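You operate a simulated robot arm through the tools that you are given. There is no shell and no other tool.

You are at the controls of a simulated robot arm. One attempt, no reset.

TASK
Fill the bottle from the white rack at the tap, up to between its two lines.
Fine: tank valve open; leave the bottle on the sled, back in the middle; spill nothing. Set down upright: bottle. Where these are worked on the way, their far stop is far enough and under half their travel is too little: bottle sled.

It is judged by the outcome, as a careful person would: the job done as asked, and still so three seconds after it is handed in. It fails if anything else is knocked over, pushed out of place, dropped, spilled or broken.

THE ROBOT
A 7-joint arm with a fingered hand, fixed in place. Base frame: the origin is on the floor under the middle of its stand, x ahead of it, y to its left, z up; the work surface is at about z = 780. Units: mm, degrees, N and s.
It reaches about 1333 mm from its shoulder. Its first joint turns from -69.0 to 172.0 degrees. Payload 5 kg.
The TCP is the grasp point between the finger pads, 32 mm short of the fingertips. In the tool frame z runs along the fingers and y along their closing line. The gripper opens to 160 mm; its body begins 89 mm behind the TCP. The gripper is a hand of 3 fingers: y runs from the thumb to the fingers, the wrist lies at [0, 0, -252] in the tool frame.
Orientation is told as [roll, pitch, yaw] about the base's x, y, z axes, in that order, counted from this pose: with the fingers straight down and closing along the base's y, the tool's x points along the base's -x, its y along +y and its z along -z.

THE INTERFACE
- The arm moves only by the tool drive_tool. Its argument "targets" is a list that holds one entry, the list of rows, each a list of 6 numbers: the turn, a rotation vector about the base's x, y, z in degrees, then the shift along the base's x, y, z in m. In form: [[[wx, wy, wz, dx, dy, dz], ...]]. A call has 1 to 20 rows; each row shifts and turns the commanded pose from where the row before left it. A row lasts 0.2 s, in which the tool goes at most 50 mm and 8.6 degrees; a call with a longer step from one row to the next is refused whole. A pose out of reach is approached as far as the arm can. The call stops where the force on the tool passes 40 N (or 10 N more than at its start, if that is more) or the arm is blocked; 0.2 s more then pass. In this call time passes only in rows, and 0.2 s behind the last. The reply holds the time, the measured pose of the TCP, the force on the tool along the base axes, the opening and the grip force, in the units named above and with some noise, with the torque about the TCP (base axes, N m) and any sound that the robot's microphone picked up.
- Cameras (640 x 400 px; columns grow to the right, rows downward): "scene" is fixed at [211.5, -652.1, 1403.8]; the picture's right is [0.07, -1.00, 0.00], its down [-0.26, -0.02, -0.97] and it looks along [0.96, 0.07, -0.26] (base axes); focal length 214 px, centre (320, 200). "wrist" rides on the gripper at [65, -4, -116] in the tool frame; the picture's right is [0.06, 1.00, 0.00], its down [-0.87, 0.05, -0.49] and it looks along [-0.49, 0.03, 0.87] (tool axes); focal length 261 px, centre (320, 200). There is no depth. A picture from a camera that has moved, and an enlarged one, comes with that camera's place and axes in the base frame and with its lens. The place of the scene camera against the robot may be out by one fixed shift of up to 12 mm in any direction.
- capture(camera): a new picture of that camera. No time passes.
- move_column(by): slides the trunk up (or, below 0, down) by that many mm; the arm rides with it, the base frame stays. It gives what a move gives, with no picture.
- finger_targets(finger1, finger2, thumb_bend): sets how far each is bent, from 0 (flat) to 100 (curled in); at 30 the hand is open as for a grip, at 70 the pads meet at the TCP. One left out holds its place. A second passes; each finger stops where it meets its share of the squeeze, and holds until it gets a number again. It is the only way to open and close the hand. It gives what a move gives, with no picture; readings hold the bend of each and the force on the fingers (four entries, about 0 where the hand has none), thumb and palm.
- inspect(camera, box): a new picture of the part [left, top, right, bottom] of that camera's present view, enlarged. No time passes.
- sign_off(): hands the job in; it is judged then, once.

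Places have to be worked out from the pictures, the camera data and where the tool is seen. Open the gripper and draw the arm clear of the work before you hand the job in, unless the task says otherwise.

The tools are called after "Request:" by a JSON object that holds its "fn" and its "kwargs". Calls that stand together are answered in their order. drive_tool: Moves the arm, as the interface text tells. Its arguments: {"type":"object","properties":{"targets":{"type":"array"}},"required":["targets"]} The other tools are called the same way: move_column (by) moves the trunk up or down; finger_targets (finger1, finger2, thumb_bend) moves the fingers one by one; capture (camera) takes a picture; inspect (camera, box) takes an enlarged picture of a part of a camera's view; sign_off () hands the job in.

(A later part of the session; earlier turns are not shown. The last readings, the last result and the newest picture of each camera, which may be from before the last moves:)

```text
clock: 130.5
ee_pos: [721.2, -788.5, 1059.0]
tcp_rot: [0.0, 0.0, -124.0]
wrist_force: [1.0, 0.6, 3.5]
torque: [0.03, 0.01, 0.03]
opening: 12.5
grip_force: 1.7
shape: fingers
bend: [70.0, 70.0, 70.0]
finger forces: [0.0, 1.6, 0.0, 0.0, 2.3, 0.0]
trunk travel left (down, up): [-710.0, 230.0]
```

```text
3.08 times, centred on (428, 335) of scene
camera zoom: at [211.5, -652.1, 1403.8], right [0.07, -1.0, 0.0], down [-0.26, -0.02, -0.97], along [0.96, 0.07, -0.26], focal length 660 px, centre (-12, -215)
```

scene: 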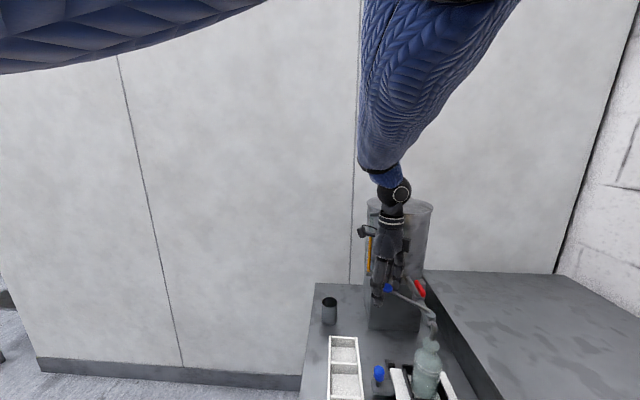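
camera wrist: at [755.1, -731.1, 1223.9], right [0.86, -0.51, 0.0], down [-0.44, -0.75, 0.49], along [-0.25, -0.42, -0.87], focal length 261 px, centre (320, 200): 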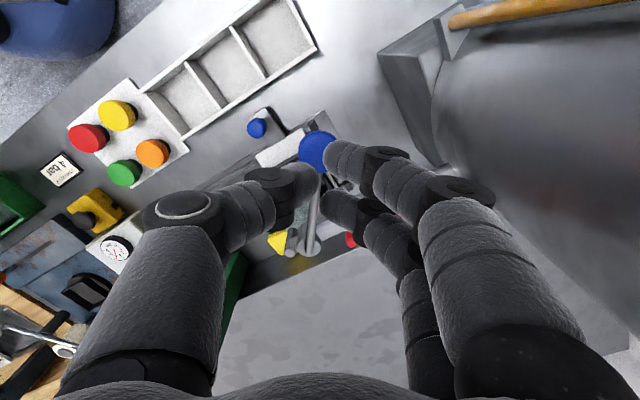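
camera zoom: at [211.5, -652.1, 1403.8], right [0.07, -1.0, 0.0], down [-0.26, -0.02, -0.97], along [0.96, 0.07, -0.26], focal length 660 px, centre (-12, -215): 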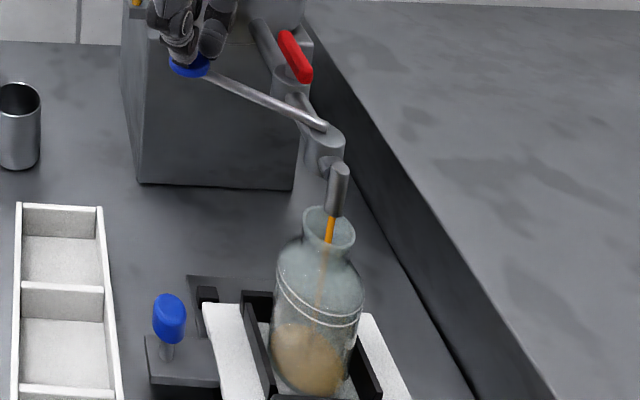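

Flow has started and it's quick. Time doesn't pass while I look, so I'll zoom on the level right now.

Request:
{"fn": "inspect", "kwargs": {"camera": "scene", "box": [408, 330, 448, 400]}}

Request:
{"fn": "inspect", "kwargs": {"camera": "wrist", "box": [220, 160, 420, 320]}}

```text
5.71 times, centred on (428, 365) of scene
camera zoom: at [211.5, -652.1, 1403.8], right [0.07, -1.0, 0.0], down [-0.26, -0.02, -0.97], along [0.96, 0.07, -0.26], focal length 1226 px, centre (-297, -743)
```

zoom: 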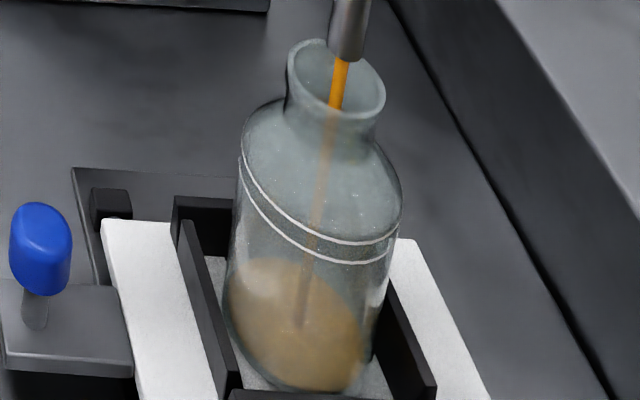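

```text
2.50 times, centred on (320, 240) of wrist
camera zoom: at [755.0, -730.8, 1173.7], right [0.86, -0.51, 0.0], down [-0.44, -0.75, 0.49], along [-0.25, -0.42, -0.87], focal length 652 px, centre (320, 100)
```

zoom: 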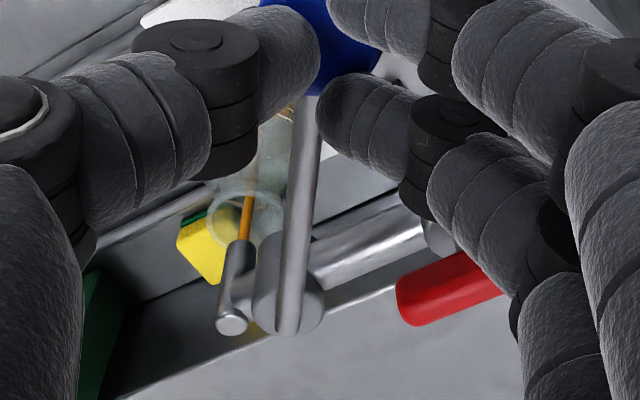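

The stream lands centrally and the level is about 11 mm deep so far. I'll hold at this setting for 0.4 s and measure the rate.

Request:
{"fn": "drive_tool", "kwargs": {"targets": [[[0, 0, 0, 0, 0, 0]]]}}

Request:
{"fn": "inspect", "kwargs": {"camera": "scene", "box": [408, 330, 448, 400]}}

```text
clock: 130.9
ee_pos: [721.7, -789.0, 1057.6]
tcp_rot: [0.0, 0.0, -124.1]
wrist_force: [1.9, 0.9, 3.4]
torque: [0.0, -0.03, 0.01]
opening: 12.0
grip_force: 1.7
shape: fingers
bend: [70.0, 70.0, 70.0]
finger forces: [0.1, 2.1, 0.0, 0.1, 1.8, 0.1]
trunk travel left (down, up): [-710.0, 230.0]
```

```text
5.71 times, centred on (428, 365) of scene
camera zoom: at [211.5, -652.1, 1403.8], right [0.07, -1.0, 0.0], down [-0.26, -0.02, -0.97], along [0.96, 0.07, -0.26], focal length 1226 px, centre (-297, -743)
```

zoom: 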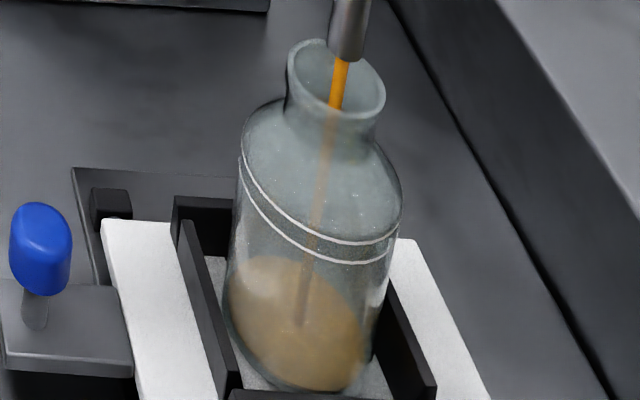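

Slow and steady, about 5 mm/s at this setting. I'll hold for 2.2 s and re-measure.

Request:
{"fn": "drive_tool", "kwargs": {"targets": [[[0, 0, 0, 0, 0, 0], [0, 0, 0, 0, 0, 0], [0, 0, 0, 0, 0, 0], [0, 0, 0, 0, 0, 0], [0, 0, 0, 0, 0, 0], [0, 0, 0, 0, 0, 0], [0, 0, 0, 0, 0, 0], [0, 0, 0, 0, 0, 0], [0, 0, 0, 0, 0, 0], [0, 0, 0, 0, 0, 0]]]}}

Request:
{"fn": "inspect", "kwargs": {"camera": "scene", "box": [408, 330, 448, 400]}}

```text
clock: 133.1
ee_pos: [721.2, -789.4, 1057.7]
tcp_rot: [-0.1, -0.1, -124.0]
wrist_force: [0.8, 0.7, 4.0]
torque: [0.02, 0.01, 0.01]
opening: 11.9
grip_force: 2.0
shape: fingers
bend: [70.0, 70.0, 70.0]
finger forces: [0.1, 2.2, 0.0, 0.1, 1.6, 0.0]
trunk travel left (down, up): [-710.0, 230.0]
```

```text
5.71 times, centred on (428, 365) of scene
camera zoom: at [211.5, -652.1, 1403.8], right [0.07, -1.0, 0.0], down [-0.26, -0.02, -0.97], along [0.96, 0.07, -0.26], focal length 1226 px, centre (-297, -743)
```

zoom: 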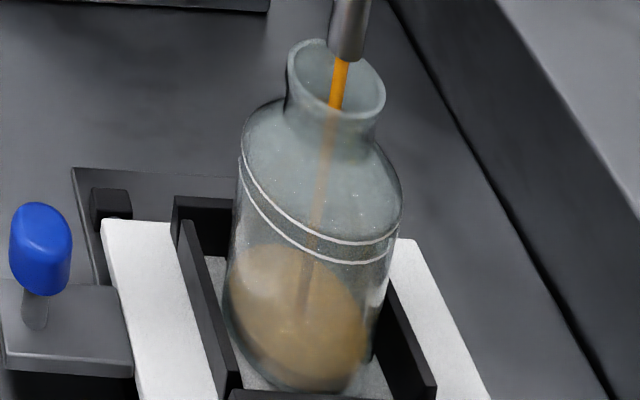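

Rising about 6 px/s in this view; the target band is roughly 80–95 px higher. I'll hold for another 4.2 s, then check.

Request:
{"fn": "drive_tool", "kwargs": {"targets": [[[0, 0, 0, 0, 0, 0], [0, 0, 0, 0, 0, 0], [0, 0, 0, 0, 0, 0], [0, 0, 0, 0, 0, 0], [0, 0, 0, 0, 0, 0], [0, 0, 0, 0, 0, 0], [0, 0, 0, 0, 0, 0], [0, 0, 0, 0, 0, 0], [0, 0, 0, 0, 0, 0], [0, 0, 0, 0, 0, 0], [0, 0, 0, 0, 0, 0], [0, 0, 0, 0, 0, 0], [0, 0, 0, 0, 0, 0], [0, 0, 0, 0, 0, 0], [0, 0, 0, 0, 0, 0], [0, 0, 0, 0, 0, 0], [0, 0, 0, 0, 0, 0], [0, 0, 0, 0, 0, 0], [0, 0, 0, 0, 0, 0], [0, 0, 0, 0, 0, 0]]]}}

Request:
{"fn": "inspect", "kwargs": {"camera": "scene", "box": [408, 330, 448, 400]}}

```text
clock: 137.3
ee_pos: [721.0, -789.2, 1058.3]
tcp_rot: [0.0, -0.1, -124.0]
wrist_force: [1.5, 0.2, 4.3]
torque: [-0.05, -0.07, 0.0]
opening: 12.0
grip_force: 2.0
shape: fingers
bend: [70.0, 70.0, 70.0]
finger forces: [0.0, 2.2, 0.1, 0.0, 1.6, 0.0]
trunk travel left (down, up): [-710.0, 230.0]
```

```text
5.71 times, centred on (428, 365) of scene
camera zoom: at [211.5, -652.1, 1403.8], right [0.07, -1.0, 0.0], down [-0.26, -0.02, -0.97], along [0.96, 0.07, -0.26], focal length 1226 px, centre (-297, -743)
```

zoom: 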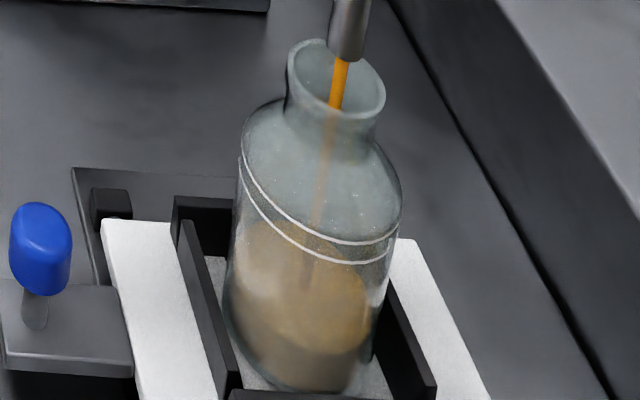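

The level is about halfway. Holding another 4.2 s.

Request:
{"fn": "drive_tool", "kwargs": {"targets": [[[0, 0, 0, 0, 0, 0], [0, 0, 0, 0, 0, 0], [0, 0, 0, 0, 0, 0], [0, 0, 0, 0, 0, 0], [0, 0, 0, 0, 0, 0], [0, 0, 0, 0, 0, 0], [0, 0, 0, 0, 0, 0], [0, 0, 0, 0, 0, 0], [0, 0, 0, 0, 0, 0], [0, 0, 0, 0, 0, 0], [0, 0, 0, 0, 0, 0], [0, 0, 0, 0, 0, 0], [0, 0, 0, 0, 0, 0], [0, 0, 0, 0, 0, 0], [0, 0, 0, 0, 0, 0], [0, 0, 0, 0, 0, 0], [0, 0, 0, 0, 0, 0], [0, 0, 0, 0, 0, 0], [0, 0, 0, 0, 0, 0], [0, 0, 0, 0, 0, 0]]]}}

Request:
{"fn": "inspect", "kwargs": {"camera": "scene", "box": [408, 330, 448, 400]}}

```text
clock: 141.5
ee_pos: [721.4, -788.8, 1058.1]
tcp_rot: [0.0, -0.2, -124.0]
wrist_force: [1.2, 0.6, 3.4]
torque: [-0.03, -0.05, 0.04]
opening: 12.1
grip_force: 2.0
shape: fingers
bend: [70.0, 70.0, 70.0]
finger forces: [0.1, 2.0, 0.0, 0.0, 1.6, 0.0]
trunk travel left (down, up): [-710.0, 230.0]
```

```text
5.71 times, centred on (428, 365) of scene
camera zoom: at [211.5, -652.1, 1403.8], right [0.07, -1.0, 0.0], down [-0.26, -0.02, -0.97], along [0.96, 0.07, -0.26], focal length 1226 px, centre (-297, -743)
```

zoom: 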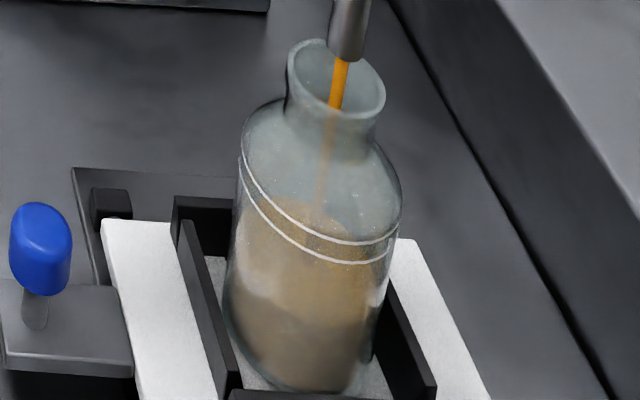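

Back edge of the surface is near 196 px and should reach about 138 for mid-band, rising at 5.6 px/s. Holding another 4.2 s.

Request:
{"fn": "drive_tool", "kwargs": {"targets": [[[0, 0, 0, 0, 0, 0], [0, 0, 0, 0, 0, 0], [0, 0, 0, 0, 0, 0], [0, 0, 0, 0, 0, 0], [0, 0, 0, 0, 0, 0], [0, 0, 0, 0, 0, 0], [0, 0, 0, 0, 0, 0], [0, 0, 0, 0, 0, 0], [0, 0, 0, 0, 0, 0], [0, 0, 0, 0, 0, 0], [0, 0, 0, 0, 0, 0], [0, 0, 0, 0, 0, 0], [0, 0, 0, 0, 0, 0], [0, 0, 0, 0, 0, 0], [0, 0, 0, 0, 0, 0], [0, 0, 0, 0, 0, 0], [0, 0, 0, 0, 0, 0], [0, 0, 0, 0, 0, 0], [0, 0, 0, 0, 0, 0], [0, 0, 0, 0, 0, 0]]]}}

Request:
{"fn": "inspect", "kwargs": {"camera": "scene", "box": [408, 330, 448, 400]}}

```text
clock: 145.7
ee_pos: [721.7, -788.9, 1057.3]
tcp_rot: [0.0, -0.1, -123.9]
wrist_force: [1.1, 0.1, 4.4]
torque: [0.0, 0.01, 0.05]
opening: 11.7
grip_force: 2.0
shape: fingers
bend: [70.0, 70.0, 70.0]
finger forces: [0.1, 2.0, 0.0, 0.1, 1.7, 0.1]
trunk travel left (down, up): [-710.0, 230.0]
```

```text
5.71 times, centred on (428, 365) of scene
camera zoom: at [211.5, -652.1, 1403.8], right [0.07, -1.0, 0.0], down [-0.26, -0.02, -0.97], along [0.96, 0.07, -0.26], focal length 1226 px, centre (-297, -743)
```

zoom: 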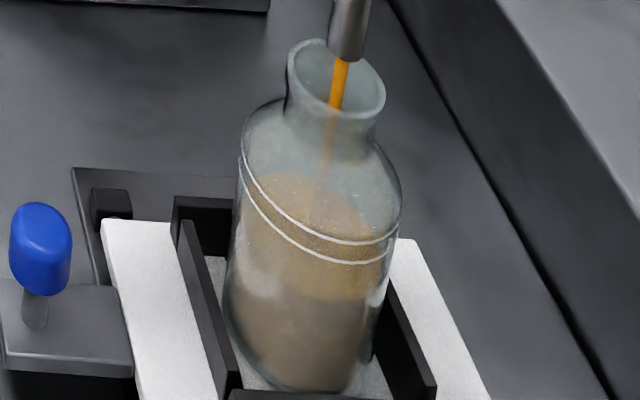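

Rising steadily: surface back edge at about 174, front edge about 295, against the lines' fronts at 262 and 243. Another 3.2 s.

Request:
{"fn": "drive_tool", "kwargs": {"targets": [[[0, 0, 0, 0, 0, 0], [0, 0, 0, 0, 0, 0], [0, 0, 0, 0, 0, 0], [0, 0, 0, 0, 0, 0], [0, 0, 0, 0, 0, 0], [0, 0, 0, 0, 0, 0], [0, 0, 0, 0, 0, 0], [0, 0, 0, 0, 0, 0], [0, 0, 0, 0, 0, 0], [0, 0, 0, 0, 0, 0], [0, 0, 0, 0, 0, 0], [0, 0, 0, 0, 0, 0], [0, 0, 0, 0, 0, 0], [0, 0, 0, 0, 0, 0], [0, 0, 0, 0, 0, 0]]]}}

Request:
{"fn": "inspect", "kwargs": {"camera": "scene", "box": [408, 330, 448, 400]}}

```text
clock: 148.9
ee_pos: [721.1, -789.9, 1057.6]
tcp_rot: [0.0, -0.2, -123.9]
wrist_force: [0.8, 0.4, 2.7]
torque: [-0.01, -0.03, -0.01]
opening: 12.0
grip_force: 2.6
shape: fingers
bend: [70.0, 70.0, 70.0]
finger forces: [0.1, 2.1, 0.0, 0.0, 1.7, 0.0]
trunk travel left (down, up): [-710.0, 230.0]
```

```text
5.71 times, centred on (428, 365) of scene
camera zoom: at [211.5, -652.1, 1403.8], right [0.07, -1.0, 0.0], down [-0.26, -0.02, -0.97], along [0.96, 0.07, -0.26], focal length 1226 px, centre (-297, -743)
```

zoom: 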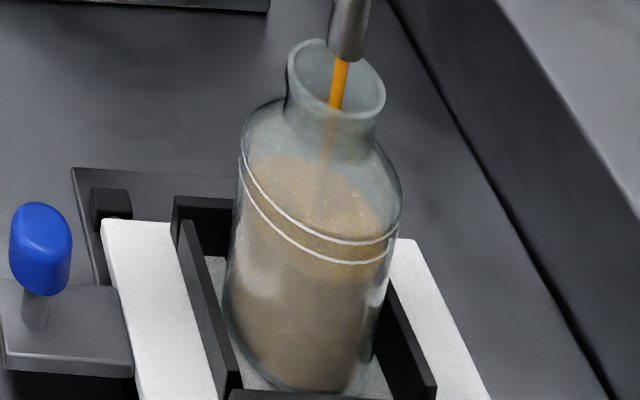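

Closer now. A tighter zoom around the lines to judge the near-wall level.

Request:
{"fn": "inspect", "kwargs": {"camera": "scene", "box": [414, 348, 444, 388]}}

Request:
{"fn": "inspect", "kwargs": {"camera": "wrist", "box": [280, 180, 350, 270]}}

```text
10.00 times, centred on (429, 368) of scene
camera zoom: at [211.5, -652.1, 1403.8], right [0.07, -1.0, 0.0], down [-0.26, -0.02, -0.97], along [0.96, 0.07, -0.26], focal length 2145 px, centre (-770, -1480)
```

zoom: 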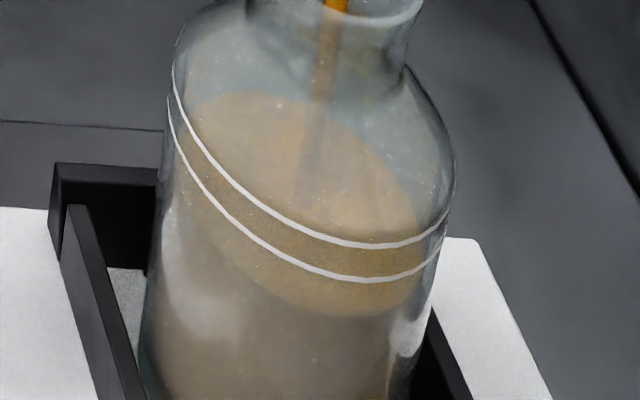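

```text
4.44 times, centred on (315, 225) of wrist
camera zoom: at [754.7, -731.0, 1173.6], right [0.86, -0.51, 0.0], down [-0.44, -0.75, 0.49], along [-0.25, -0.42, -0.87], focal length 1158 px, centre (342, 89)
```

zoom: 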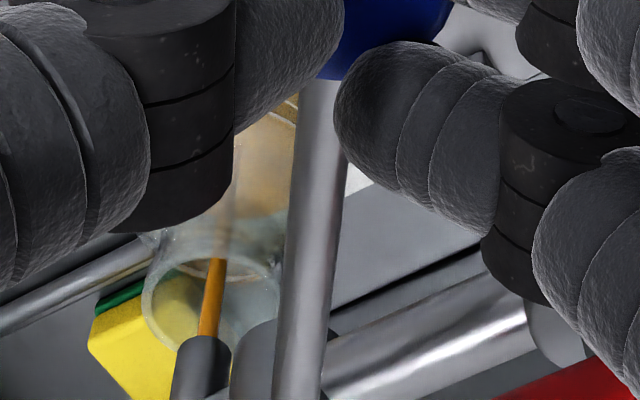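

Very clear at this zoom: the surface's front edge is at 317 px, the lower line at 281 and the upper line at 247. About 60 px to go to mid-band at roughly 10 px/s. Holding 3.8 s more, then checking.

Request:
{"fn": "drive_tool", "kwargs": {"targets": [[[0, 0, 0, 0, 0, 0], [0, 0, 0, 0, 0, 0], [0, 0, 0, 0, 0, 0], [0, 0, 0, 0, 0, 0], [0, 0, 0, 0, 0, 0], [0, 0, 0, 0, 0, 0], [0, 0, 0, 0, 0, 0], [0, 0, 0, 0, 0, 0], [0, 0, 0, 0, 0, 0], [0, 0, 0, 0, 0, 0], [0, 0, 0, 0, 0, 0], [0, 0, 0, 0, 0, 0], [0, 0, 0, 0, 0, 0], [0, 0, 0, 0, 0, 0], [0, 0, 0, 0, 0, 0], [0, 0, 0, 0, 0, 0], [0, 0, 0, 0, 0, 0], [0, 0, 0, 0, 0, 0]]]}}

Request:
{"fn": "inspect", "kwargs": {"camera": "scene", "box": [414, 348, 444, 388]}}

```text
clock: 152.7
ee_pos: [721.6, -789.3, 1058.4]
tcp_rot: [0.0, -0.1, -124.0]
wrist_force: [1.3, 1.0, 3.9]
torque: [0.02, -0.01, 0.04]
opening: 11.8
grip_force: 1.4
shape: fingers
bend: [70.0, 70.0, 70.0]
finger forces: [0.1, 2.1, 0.0, 0.0, 1.6, 0.1]
trunk travel left (down, up): [-710.0, 230.0]
```

```text
10.00 times, centred on (429, 368) of scene
camera zoom: at [211.5, -652.1, 1403.8], right [0.07, -1.0, 0.0], down [-0.26, -0.02, -0.97], along [0.96, 0.07, -0.26], focal length 2145 px, centre (-770, -1480)
```

zoom: 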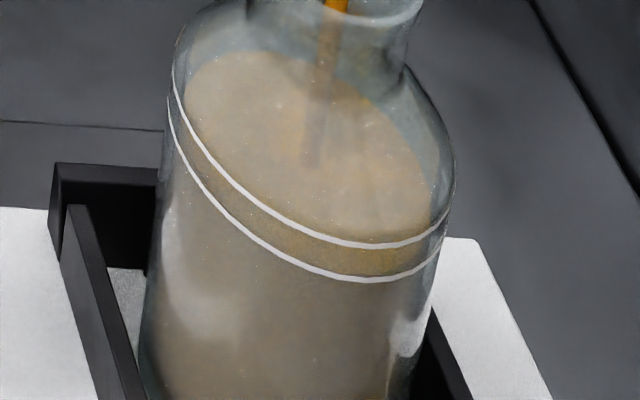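

The front edge has just reached the lower line. I'll hold 1.4 s more to get near mid-band, then check before releasing.

Request:
{"fn": "drive_tool", "kwargs": {"targets": [[[0, 0, 0, 0, 0, 0], [0, 0, 0, 0, 0, 0], [0, 0, 0, 0, 0, 0], [0, 0, 0, 0, 0, 0], [0, 0, 0, 0, 0, 0], [0, 0, 0, 0, 0, 0]]]}}

Request:
{"fn": "inspect", "kwargs": {"camera": "scene", "box": [414, 348, 444, 388]}}

Request:
{"fn": "inspect", "kwargs": {"camera": "scene", "box": [418, 352, 442, 378]}}

```text
clock: 154.1
ee_pos: [721.6, -789.0, 1058.5]
tcp_rot: [0.0, -0.1, -124.1]
wrist_force: [1.2, 0.6, 2.9]
torque: [-0.01, 0.02, 0.0]
opening: 11.7
grip_force: 1.7
shape: fingers
bend: [70.0, 70.0, 70.0]
finger forces: [0.0, 2.1, 0.1, 0.1, 1.7, 0.0]
trunk travel left (down, up): [-710.0, 230.0]
```

```text
10.00 times, centred on (429, 368) of scene
camera zoom: at [211.5, -652.1, 1403.8], right [0.07, -1.0, 0.0], down [-0.26, -0.02, -0.97], along [0.96, 0.07, -0.26], focal length 2145 px, centre (-770, -1480)
```

zoom: 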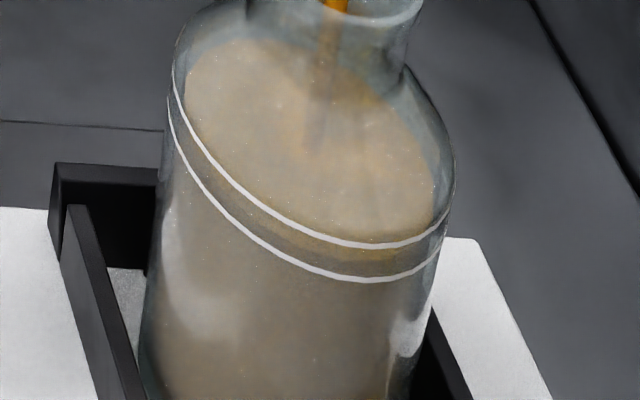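

```text
15.38 times, centred on (430, 365) of scene
camera zoom: at [211.5, -652.1, 1403.8], right [0.07, -1.0, 0.0], down [-0.26, -0.02, -0.97], along [0.96, 0.07, -0.26], focal length 3300 px, centre (-1372, -2338)
```

zoom: 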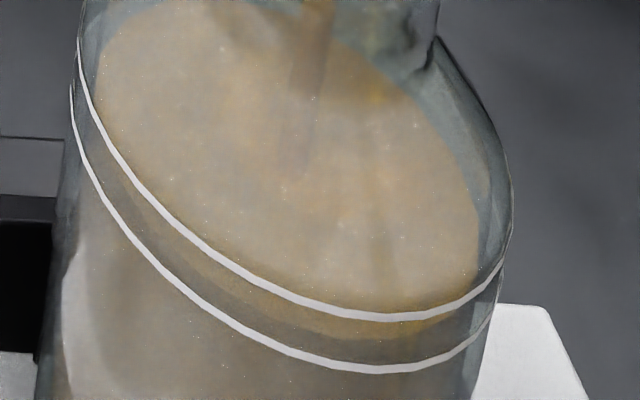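

The front edge now lies between the two lines, near mid-band. Releasing the lever at once by lifting quickly.

Request:
{"fn": "drive_tool", "kwargs": {"targets": [[[0, 0, 0, 0, 0, 0.035], [0, 0, 0, 0, 0, 0.03], [0, 0, 0, 0, 0, 0.03]]]}}

Request:
{"fn": "inspect", "kwargs": {"camera": "scene", "box": [418, 352, 442, 378]}}

Request:
{"fn": "inspect", "kwargs": {"camera": "scene", "box": [370, 250, 476, 400]}}

```text
clock: 154.9
ee_pos: [720.7, -789.0, 1154.1]
tcp_rot: [0.0, 0.0, -124.0]
wrist_force: [-0.1, -0.9, -1.1]
torque: [0.0, -0.01, -0.03]
opening: 12.1
grip_force: 0.1
shape: fingers
bend: [70.0, 70.0, 70.0]
finger forces: [0.1, 0.1, 0.0, 0.0, 0.1, 0.0]
trunk travel left (down, up): [-710.0, 230.0]
```

```text
15.38 times, centred on (430, 365) of scene
camera zoom: at [211.5, -652.1, 1403.8], right [0.07, -1.0, 0.0], down [-0.26, -0.02, -0.97], along [0.96, 0.07, -0.26], focal length 3300 px, centre (-1372, -2338)
```

zoom: 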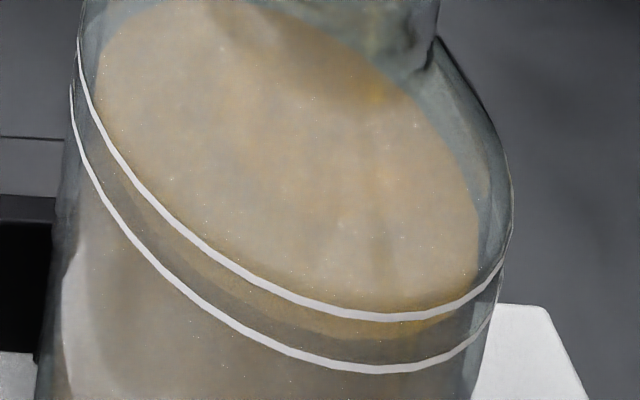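

```text
2.67 times, centred on (423, 325) of scene
camera zoom: at [211.5, -652.1, 1403.8], right [0.07, -1.0, 0.0], down [-0.26, -0.02, -0.97], along [0.96, 0.07, -0.26], focal length 572 px, centre (45, -133)
```

zoom: 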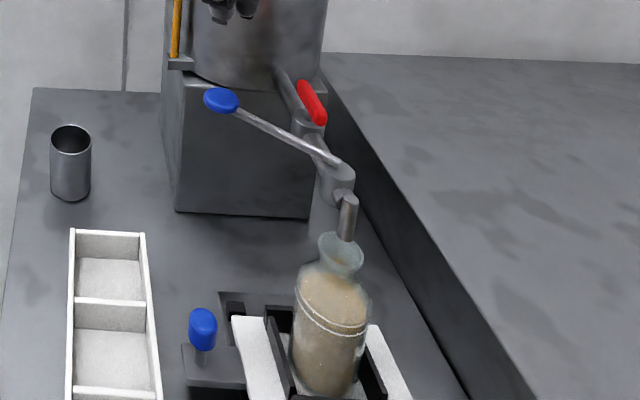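

Flow has stopped, nothing spilled, and the level sits between the lines. I'll go back to the sled-handle pose, which also gives a side view to double-check the level before moving the sled.

Request:
{"fn": "drive_tool", "kwargs": {"targets": [[[0, 0, 2, -0.005, 0.006, 0], [0, 0, 4, -0.01, 0.01, 0], [0, 0, 4, -0.01, 0.01, 0], [0, 0, 4, -0.01, 0.01, 0], [0, 0, 4, -0.01, 0.01, 0], [0, 0, 4, -0.01, 0.01, 0], [0, 0, 4, -0.01, 0.01, 0], [0, 0, 4, -0.01, 0.01, 0], [0, 0, 3, -0.009, 0.008, 0], [0, 0, 1, -0.005, 0.004, 0]]]}}

Request:
{"fn": "finger_targets", "kwargs": {"finger1": 50, "finger2": 50, "thumb_bend": 50}}

Request:
{"fn": "drive_tool", "kwargs": {"targets": [[[-2, 0, 0, 0, 0, -0.01], [-4, 0, 0, 0, 0, -0.02], [-4, 0, 0, 0, 0, -0.025], [-4, 0, 0, 0, 0, -0.025], [-4, 0, 0, 0, 0, -0.025], [-4, 0, 0, 0, 0, -0.025], [-4, 0, 0, 0, 0, -0.025], [-4, 0, 0, 0, 0, -0.025], [0, 0, 0, 0, 0, -0.015]]]}}

Request:
{"fn": "capture", "kwargs": {"camera": "wrist"}}

Request:
{"fn": "inspect", "kwargs": {"camera": "wrist", "box": [270, 150, 370, 290]}}

```text
clock: 157.1
ee_pos: [632.0, -701.7, 1153.3]
tcp_rot: [0.0, -0.1, -89.8]
wrist_force: [-0.3, 0.9, 0.4]
torque: [0.01, -0.02, 0.02]
opening: 12.2
grip_force: 0.1
shape: fingers
bend: [70.0, 70.0, 70.0]
finger forces: [0.0, 0.0, 0.0, 0.0, 0.0, 0.0]
trunk travel left (down, up): [-710.0, 230.0]
```

```text
clock: 158.1
ee_pos: [634.0, -700.4, 1152.9]
tcp_rot: [0.0, 0.0, -90.0]
wrist_force: [-1.0, -0.2, -0.2]
torque: [0.01, -0.02, -0.02]
opening: 86.3
grip_force: 0.1
shape: fingers
bend: [50.0, 50.0, 50.0]
finger forces: [0.0, 0.0, 0.0, 0.0, 0.1, 0.1]
trunk travel left (down, up): [-710.0, 230.0]
```

```text
clock: 160.1
ee_pos: [633.1, -700.6, 958.3]
tcp_rot: [0.0, -29.9, -90.1]
wrist_force: [0.4, -0.3, -0.5]
torque: [0.01, -0.01, -0.05]
opening: 86.7
grip_force: 0.0
shape: fingers
bend: [50.0, 50.0, 50.0]
finger forces: [0.0, 0.1, 0.0, 0.0, 0.1, 0.0]
trunk travel left (down, up): [-710.0, 230.0]
```

```text
taken
camera wrist: at [628.6, -584.9, 1025.2], right [1.0, 0.05, -0.03], down [0.05, -0.51, 0.86], along [0.03, -0.86, -0.51], focal length 261 px, centre (320, 200)
```

wrist: 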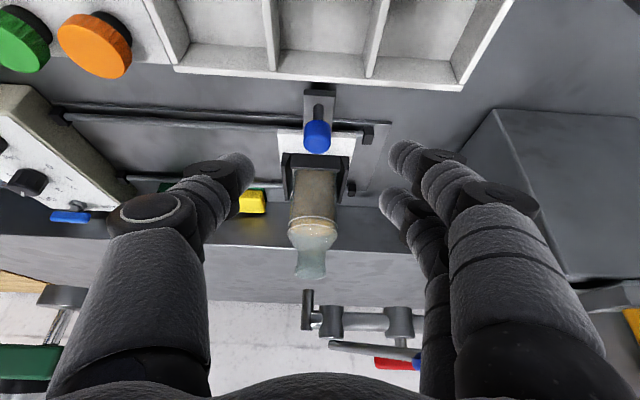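

```text
2.86 times, centred on (320, 220) of wrist
camera zoom: at [628.6, -584.9, 1025.2], right [1.0, 0.05, -0.03], down [0.05, -0.51, 0.86], along [0.03, -0.86, -0.51], focal length 745 px, centre (320, 143)
```

zoom: 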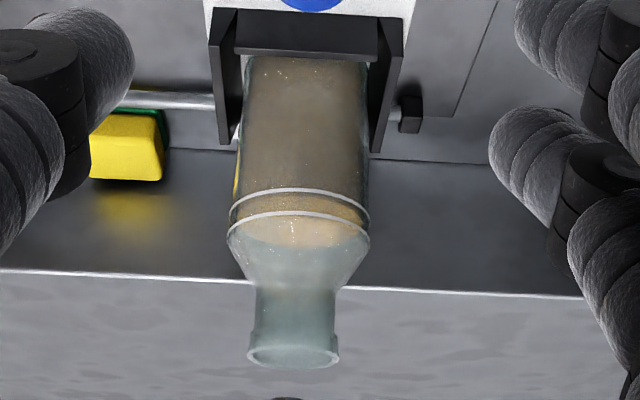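

From the side the liquid level also appears between the lines. A tighter zoom to be sure.

Request:
{"fn": "inspect", "kwargs": {"camera": "wrist", "box": [288, 208, 340, 242]}}

Request:
{"fn": "inspect", "kwargs": {"camera": "scene", "box": [418, 352, 442, 378]}}

```text
11.76 times, centred on (314, 225) of wrist
camera zoom: at [628.6, -584.9, 1025.2], right [1.0, 0.05, -0.03], down [0.05, -0.51, 0.86], along [0.03, -0.86, -0.51], focal length 3066 px, centre (391, -94)
```

zoom: 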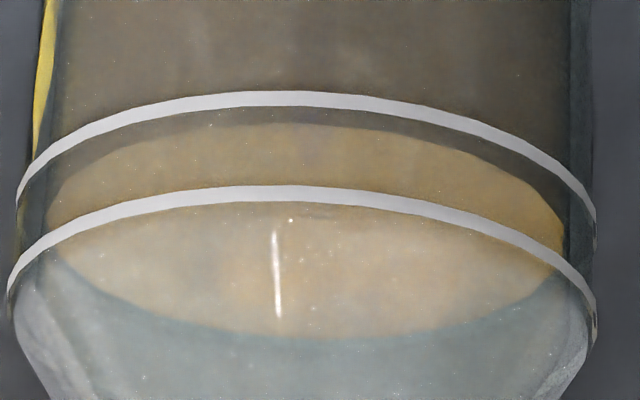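

```text
15.38 times, centred on (430, 365) of scene
camera zoom: at [211.5, -652.1, 1403.8], right [0.07, -1.0, 0.0], down [-0.26, -0.02, -0.97], along [0.96, 0.07, -0.26], focal length 3300 px, centre (-1372, -2338)
```

zoom: 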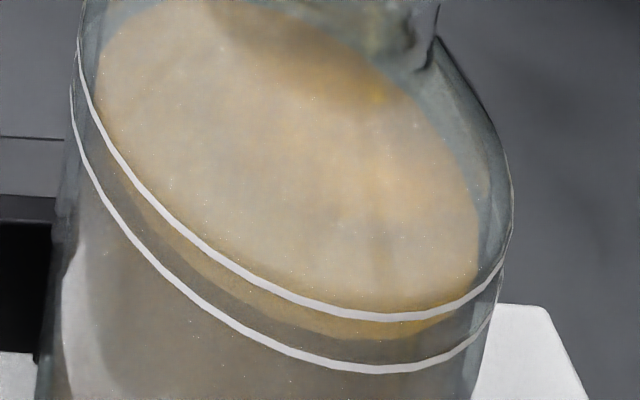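

The front-edge readings, corrected for wall thickness, put the level only 1–3 mm above the lower line. I want a parallax-free reading, so I'll tilt the hand until its camera looks horizontally at line height.

Request:
{"fn": "drive_tool", "kwargs": {"targets": [[[-2, 0, 0, 0, 0, 0], [-4, 0, 0, 0, 0, 0], [-4, 0, 0, 0, 0, 0], [-4, 0, 0, 0, 0, 0], [-4, 0, 0, 0, 0, 0], [-4, 0, 0, 0, 0, 0], [-4, 0, 0, 0, 0, 0], [-4, 0, 0, 0, 0, 0]]]}}

Request:
{"fn": "drive_tool", "kwargs": {"targets": [[[0, 0, 0, 0, 0, -0.012], [0, 0, 0, 0, 0, -0.015], [0, 0, 0, 0, 0, -0.015], [0, 0, 0, 0, 0, -0.015], [0, 0, 0, 0, 0, -0.01]]]}}

Request:
{"fn": "capture", "kwargs": {"camera": "wrist"}}

```text
clock: 161.9
ee_pos: [633.1, -701.5, 957.7]
tcp_rot: [-0.1, -60.2, -89.9]
wrist_force: [0.8, 0.3, -0.4]
torque: [0.02, 0.05, -0.02]
opening: 86.7
grip_force: 0.1
shape: fingers
bend: [50.0, 50.0, 50.0]
finger forces: [0.1, 0.0, 0.1, 0.0, 0.1, 0.1]
trunk travel left (down, up): [-710.0, 230.0]
```

```text
clock: 163.1
ee_pos: [626.6, -706.2, 907.6]
tcp_rot: [0.0, -59.6, -89.9]
wrist_force: [0.2, 0.0, -0.4]
torque: [0.02, -0.04, 0.0]
opening: 86.6
grip_force: 0.1
shape: fingers
bend: [50.0, 50.0, 50.0]
finger forces: [0.0, 0.1, 0.1, 0.0, 0.0, 0.0]
out of reach, approached as far as the arm can: row 4, 5
trunk travel left (down, up): [-710.0, 230.0]
```

```text
taken
camera wrist: at [623.1, -572.8, 910.4], right [1.0, 0.03, -0.05], down [0.05, -0.01, 1.0], along [0.03, -1.0, -0.02], focal length 261 px, centre (320, 200)
```

wrist: 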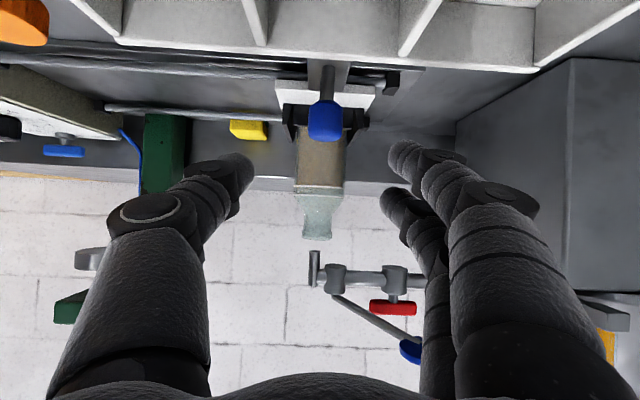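

That's near enough: the camera is almost level with the lines (only 3–4° above them). Zooming in.

Request:
{"fn": "inspect", "kwargs": {"camera": "wrist", "box": [290, 168, 350, 208]}}

Request:
{"fn": "inspect", "kwargs": {"camera": "wrist", "box": [270, 110, 430, 360]}}

```text
10.00 times, centred on (320, 188) of wrist
camera zoom: at [623.1, -572.8, 910.4], right [1.0, 0.03, -0.05], down [0.05, -0.01, 1.0], along [0.03, -1.0, -0.02], focal length 2606 px, centre (320, 320)
```

zoom: 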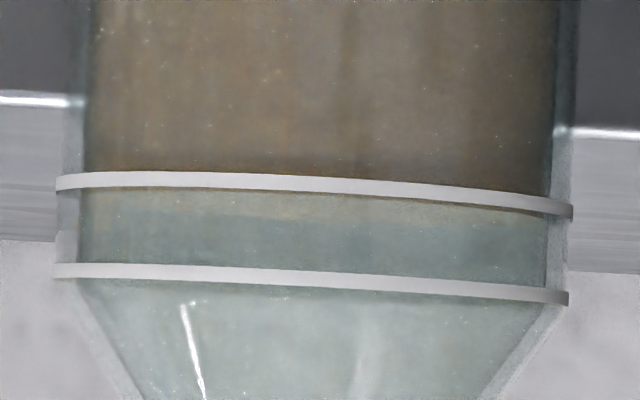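

```text
1.60 times, centred on (350, 235) of wrist
camera zoom: at [623.1, -572.8, 910.4], right [1.0, 0.03, -0.05], down [0.05, -0.01, 1.0], along [0.03, -1.0, -0.02], focal length 417 px, centre (272, 144)
```

zoom: 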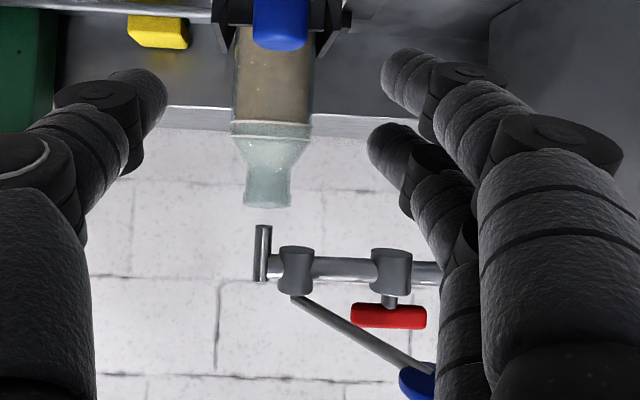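

Decisive view: the level is right at the lower line (about z 891.5, with lines at 891 and 901), too marginal. I'll top up by about 5 mm, roughly 1.6 s of flow. Going back to the lever: up and vertical first.

Request:
{"fn": "drive_tool", "kwargs": {"targets": [[[2, 0, 0, 0, 0, 0.01], [4, 0, 0, 0, 0, 0.015], [4, 0, 0, 0, 0, 0.018], [4, 0, 0, 0, 0, 0.018], [4, 0, 0, 0, 0, 0.018], [4, 0, 0, 0, 0, 0.018], [4, 0, 0, 0, 0, 0.018], [4, 0, 0, 0, 0, 0.018], [4, 0, 0, 0, 0, 0.018], [4, 0, 0, 0, 0, 0.018], [4, 0, 0, 0, 0, 0.018], [4, 0, 0, 0, 0, 0.018], [4, 0, 0, 0, 0, 0.018], [4, 0, 0, 0, 0, 0.014], [4, 0, 0, 0, 0, 0.008], [1.6, 0, 0, 0, 0, 0]]]}}

Request:
{"fn": "finger_targets", "kwargs": {"finger1": 70, "finger2": 70, "thumb_bend": 70}}

Request:
{"fn": "drive_tool", "kwargs": {"targets": [[[0, 0, -2, 0.006, -0.005, 0], [0, 0, -4, 0.01, -0.009, 0], [0, 0, -4, 0.011, -0.01, 0], [0, 0, -4, 0.011, -0.01, 0], [0, 0, -4, 0.011, -0.01, 0], [0, 0, -4, 0.011, -0.01, 0], [0, 0, -4, 0.011, -0.01, 0], [0, 0, -4, 0.011, -0.01, 0], [0, 0, -3, 0.008, -0.006, 0], [0, 0, -1, 0.004, -0.003, 0]]]}}

Request:
{"fn": "capture", "kwargs": {"camera": "wrist"}}

```text
clock: 166.5
ee_pos: [628.0, -706.2, 1154.3]
tcp_rot: [-0.1, -0.3, -90.0]
wrist_force: [-0.5, -0.9, 0.5]
torque: [-0.02, -0.01, -0.01]
opening: 87.0
grip_force: 0.0
shape: fingers
bend: [50.0, 50.0, 50.0]
finger forces: [0.1, 0.0, 0.0, 0.0, 0.0, 0.1]
trunk travel left (down, up): [-710.0, 230.0]
```

```text
clock: 167.5
ee_pos: [626.6, -707.4, 1153.6]
tcp_rot: [-0.1, -0.4, -90.0]
wrist_force: [-0.4, 0.3, 0.0]
torque: [0.02, 0.0, 0.02]
opening: 12.7
grip_force: 0.0
shape: fingers
bend: [70.0, 70.0, 70.0]
finger forces: [0.0, 0.1, 0.0, 0.2, 0.1, 0.0]
trunk travel left (down, up): [-710.0, 230.0]
```

```text
clock: 169.7
ee_pos: [720.7, -790.9, 1153.2]
tcp_rot: [0.0, -0.5, -124.0]
wrist_force: [0.1, 0.1, -0.5]
torque: [0.01, -0.04, 0.02]
opening: 12.8
grip_force: 0.0
shape: fingers
bend: [70.0, 70.0, 70.0]
finger forces: [0.1, 0.1, 0.1, 0.0, 0.1, 0.0]
trunk travel left (down, up): [-710.0, 230.0]
```

```text
taken
camera wrist: at [755.2, -732.0, 1268.4], right [0.86, -0.51, 0.0], down [-0.44, -0.75, 0.5], along [-0.25, -0.43, -0.87], focal length 261 px, centre (320, 200)
```

wrist: 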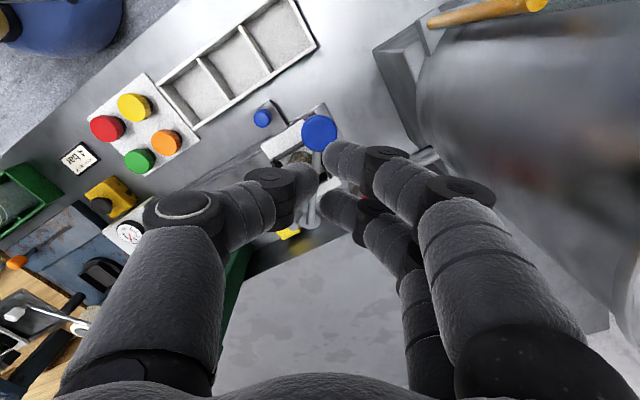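

Over the pad again. Lowering to just above it.

Request:
{"fn": "drive_tool", "kwargs": {"targets": [[[0, 0, 0, 0.0003, 0.0015, -0.02], [0, 0, 0, 0, 0, -0.02], [0, 0, 0, 0, 0, -0.02], [0, 0, 0, 0, 0, -0.013], [0, 0, 0, 0, 0, -0.006]]]}}

Request:
{"fn": "inspect", "kwargs": {"camera": "scene", "box": [370, 230, 460, 400]}}

Request:
{"fn": "inspect", "kwargs": {"camera": "scene", "box": [418, 352, 442, 378]}}

```text
clock: 170.9
ee_pos: [721.3, -789.0, 1073.7]
tcp_rot: [0.0, -0.5, -123.9]
wrist_force: [0.2, 0.4, -0.3]
torque: [-0.05, 0.01, 0.01]
opening: 12.8
grip_force: 0.1
shape: fingers
bend: [70.0, 70.0, 70.0]
finger forces: [0.0, 0.0, 0.1, 0.0, 0.0, 0.1]
trunk travel left (down, up): [-710.0, 230.0]
```

```text
2.35 times, centred on (415, 315) of scene
camera zoom: at [211.5, -652.1, 1403.8], right [0.07, -1.0, 0.0], down [-0.26, -0.02, -0.97], along [0.96, 0.07, -0.26], focal length 505 px, centre (96, -71)
```

zoom: 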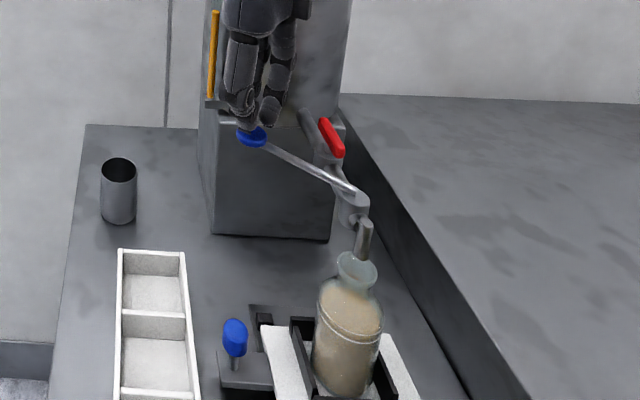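

```text
15.38 times, centred on (430, 365) of scene
camera zoom: at [211.5, -652.1, 1403.8], right [0.07, -1.0, 0.0], down [-0.26, -0.02, -0.97], along [0.96, 0.07, -0.26], focal length 3300 px, centre (-1372, -2338)
```

zoom: 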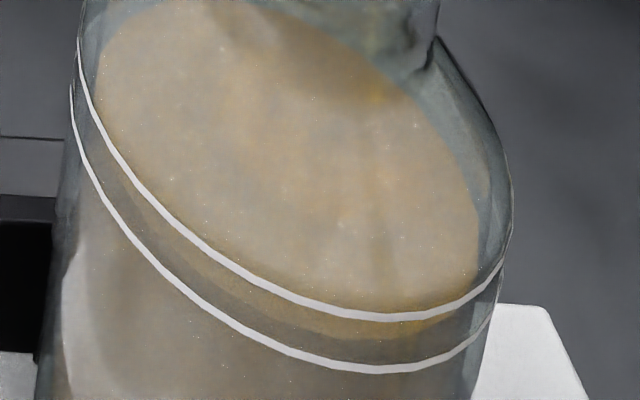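

Pressing again to the same depth as before.

Request:
{"fn": "drive_tool", "kwargs": {"targets": [[[0, 0, 0, 0, 0, -0.006], [0, 0, 0, 0, 0, -0.006], [0, 0, 0, 0, 0, -0.004]]]}}

Request:
{"fn": "inspect", "kwargs": {"camera": "scene", "box": [418, 352, 442, 378]}}

Request:
{"fn": "inspect", "kwargs": {"camera": "scene", "box": [408, 320, 448, 390]}}

```text
clock: 171.7
ee_pos: [721.4, -788.4, 1058.4]
tcp_rot: [0.0, -0.4, -124.1]
wrist_force: [1.2, 0.8, 3.2]
torque: [0.02, 0.01, -0.04]
opening: 12.3
grip_force: 1.6
shape: fingers
bend: [70.0, 70.0, 70.0]
finger forces: [0.0, 1.6, 0.0, 0.0, 2.2, 0.0]
trunk travel left (down, up): [-710.0, 230.0]
```

```text
15.38 times, centred on (430, 365) of scene
camera zoom: at [211.5, -652.1, 1403.8], right [0.07, -1.0, 0.0], down [-0.26, -0.02, -0.97], along [0.96, 0.07, -0.26], focal length 3300 px, centre (-1372, -2338)
```

zoom: 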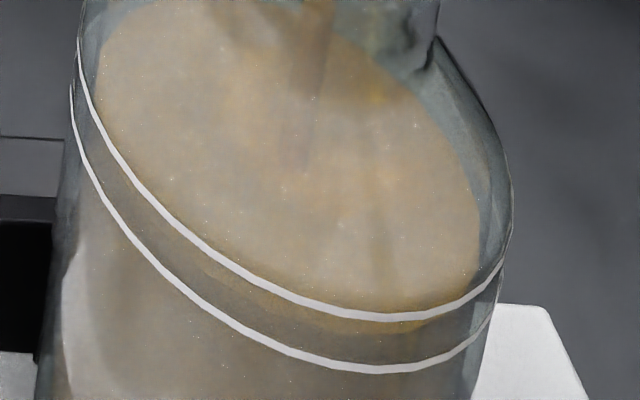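

```text
5.71 times, centred on (428, 355) of scene
camera zoom: at [211.5, -652.1, 1403.8], right [0.07, -1.0, 0.0], down [-0.26, -0.02, -0.97], along [0.96, 0.07, -0.26], focal length 1226 px, centre (-297, -686)
```

zoom: 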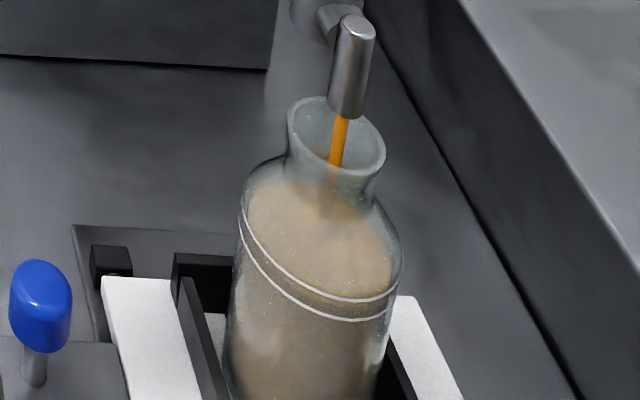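

Flowing, with the surface up slightly. Holding 1.0 s more.

Request:
{"fn": "drive_tool", "kwargs": {"targets": [[[0, 0, 0, 0, 0, 0], [0, 0, 0, 0, 0, 0], [0, 0, 0, 0, 0, 0], [0, 0, 0, 0, 0, 0]]]}}

Request:
{"fn": "inspect", "kwargs": {"camera": "scene", "box": [418, 352, 442, 378]}}

Request:
{"fn": "inspect", "kwargs": {"camera": "scene", "box": [414, 348, 444, 388]}}

```text
clock: 172.7
ee_pos: [722.3, -787.6, 1059.4]
tcp_rot: [0.0, -0.5, -123.9]
wrist_force: [1.5, 2.0, 3.5]
torque: [0.04, 0.01, 0.01]
opening: 11.9
grip_force: 1.9
shape: fingers
bend: [70.0, 70.0, 70.0]
finger forces: [0.0, 2.1, 0.1, 0.0, 1.7, 0.0]
trunk travel left (down, up): [-710.0, 230.0]
```

```text
15.38 times, centred on (430, 365) of scene
camera zoom: at [211.5, -652.1, 1403.8], right [0.07, -1.0, 0.0], down [-0.26, -0.02, -0.97], along [0.96, 0.07, -0.26], focal length 3300 px, centre (-1372, -2338)
```

zoom: 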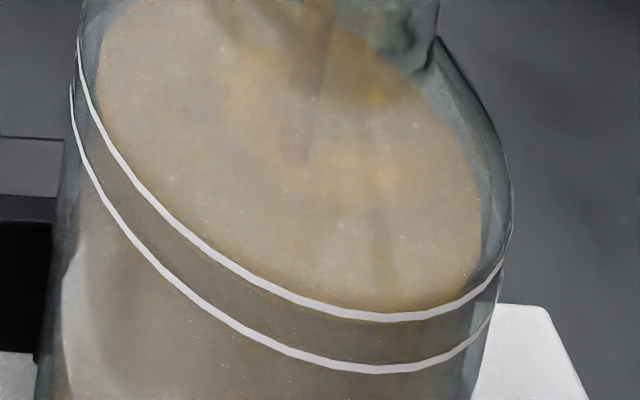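

```text
10.00 times, centred on (429, 368) of scene
camera zoom: at [211.5, -652.1, 1403.8], right [0.07, -1.0, 0.0], down [-0.26, -0.02, -0.97], along [0.96, 0.07, -0.26], focal length 2145 px, centre (-770, -1480)
```

zoom: 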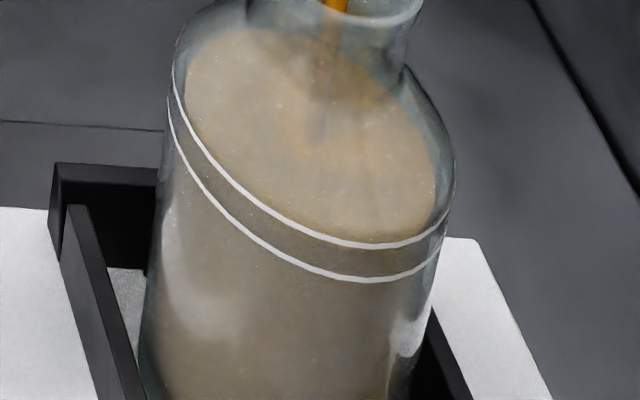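

The front edge has risen about 3.4 mm, to roughly z 895 and well inside the band. Releasing quickly.

Request:
{"fn": "drive_tool", "kwargs": {"targets": [[[0, 0, 0, 0, 0, 0.035], [0, 0, 0, 0, 0, 0.03], [0, 0, 0, 0, 0, 0.03]]]}}

Request:
{"fn": "inspect", "kwargs": {"camera": "scene", "box": [414, 348, 444, 388]}}

Request:
{"fn": "inspect", "kwargs": {"camera": "scene", "box": [370, 250, 476, 400]}}

```text
clock: 173.5
ee_pos: [720.1, -788.3, 1155.7]
tcp_rot: [0.0, -0.5, -124.0]
wrist_force: [0.0, -1.0, -0.2]
torque: [0.0, 0.03, 0.0]
opening: 12.3
grip_force: 0.0
shape: fingers
bend: [70.0, 70.0, 70.0]
finger forces: [0.1, 0.1, 0.0, 0.0, 0.0, 0.0]
trunk travel left (down, up): [-710.0, 230.0]
```

```text
10.00 times, centred on (429, 368) of scene
camera zoom: at [211.5, -652.1, 1403.8], right [0.07, -1.0, 0.0], down [-0.26, -0.02, -0.97], along [0.96, 0.07, -0.26], focal length 2145 px, centre (-770, -1480)
```

zoom: 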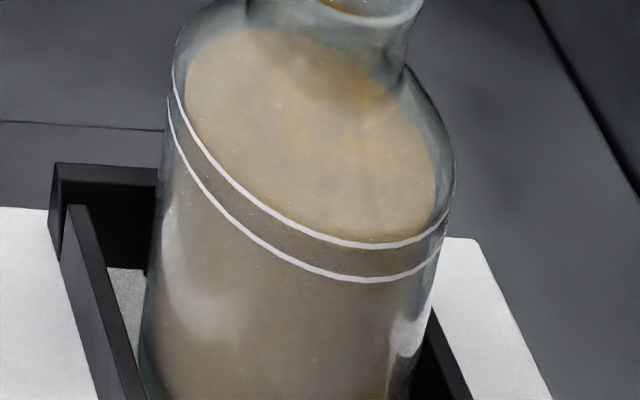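

```text
2.67 times, centred on (423, 325) of scene
camera zoom: at [211.5, -652.1, 1403.8], right [0.07, -1.0, 0.0], down [-0.26, -0.02, -0.97], along [0.96, 0.07, -0.26], focal length 572 px, centre (45, -133)
```

zoom: 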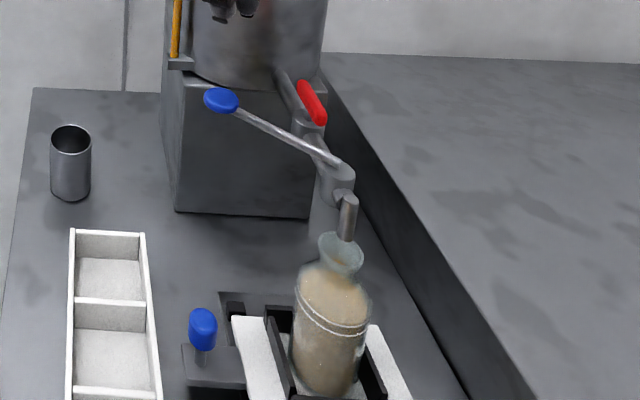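

Flow stopped cleanly. Back to the sled-handle pose to confirm the level from the side, now that I have the earlier view as a calibration.

Request:
{"fn": "drive_tool", "kwargs": {"targets": [[[0, 0, 2, -0.005, 0.006, 0], [0, 0, 4, -0.01, 0.01, 0], [0, 0, 4, -0.01, 0.01, 0], [0, 0, 4, -0.01, 0.01, 0], [0, 0, 4, -0.01, 0.01, 0], [0, 0, 4, -0.01, 0.01, 0], [0, 0, 4, -0.01, 0.01, 0], [0, 0, 4, -0.01, 0.01, 0], [0, 0, 3, -0.009, 0.008, 0], [0, 0, 1, -0.004, 0.004, 0]]]}}

Request:
{"fn": "finger_targets", "kwargs": {"finger1": 50, "finger2": 50, "thumb_bend": 50}}

Request:
{"fn": "drive_tool", "kwargs": {"targets": [[[-2, 0, 0, 0, 0, -0.01], [-4, 0, 0, 0, 0, -0.02], [-4, 0, 0, 0, 0, -0.025], [-4, 0, 0, 0, 0, -0.025], [-4, 0, 0, 0, 0, -0.025], [-4, 0, 0, 0, 0, -0.025], [-4, 0, 0, 0, 0, -0.025], [-4, 0, 0, 0, 0, -0.025], [0, 0, 0, 0, 0, -0.015]]]}}

Request:
{"fn": "capture", "kwargs": {"camera": "wrist"}}

Request:
{"fn": "inspect", "kwargs": {"camera": "wrist", "box": [288, 208, 340, 242]}}

```text
clock: 175.7
ee_pos: [633.7, -701.4, 1154.2]
tcp_rot: [0.1, -0.4, -89.9]
wrist_force: [0.3, -0.5, -0.3]
torque: [0.02, -0.01, 0.02]
opening: 12.6
grip_force: 0.1
shape: fingers
bend: [70.0, 70.0, 70.0]
finger forces: [0.0, 0.0, 0.0, 0.1, 0.0, 0.1]
trunk travel left (down, up): [-710.0, 230.0]
```

```text
clock: 176.7
ee_pos: [634.3, -700.6, 1154.3]
tcp_rot: [0.1, -0.4, -90.0]
wrist_force: [0.8, -0.2, -0.2]
torque: [0.0, -0.05, -0.01]
opening: 86.6
grip_force: 0.0
shape: fingers
bend: [50.0, 50.0, 50.0]
finger forces: [0.0, 0.0, 0.0, 0.0, 0.0, 0.0]
trunk travel left (down, up): [-710.0, 230.0]
```

```text
clock: 178.7
ee_pos: [632.1, -700.6, 958.5]
tcp_rot: [0.0, -30.4, -90.0]
wrist_force: [-0.8, 0.8, -1.1]
torque: [-0.04, -0.03, 0.02]
opening: 86.7
grip_force: 0.1
shape: fingers
bend: [50.0, 50.0, 50.0]
finger forces: [0.0, 0.0, 0.0, 0.0, 0.0, 0.0]
trunk travel left (down, up): [-710.0, 230.0]
```

```text
taken
camera wrist: at [629.5, -584.1, 1025.0], right [1.0, 0.05, -0.03], down [0.05, -0.5, 0.86], along [0.03, -0.86, -0.5], focal length 261 px, centre (320, 200)
```

wrist: 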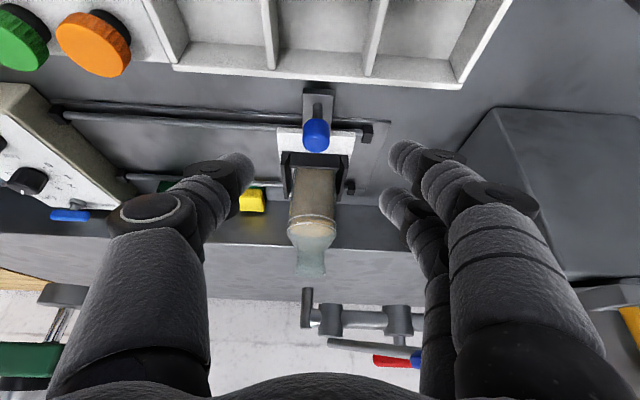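

```text
11.76 times, centred on (314, 225) of wrist
camera zoom: at [629.5, -584.1, 1025.0], right [1.0, 0.05, -0.03], down [0.05, -0.5, 0.86], along [0.03, -0.86, -0.5], focal length 3066 px, centre (391, -94)
```

zoom: 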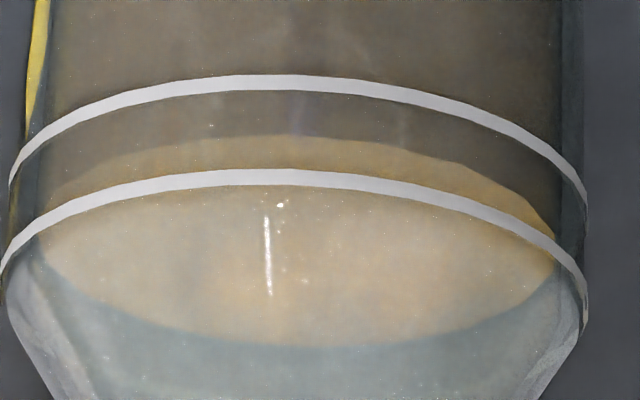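

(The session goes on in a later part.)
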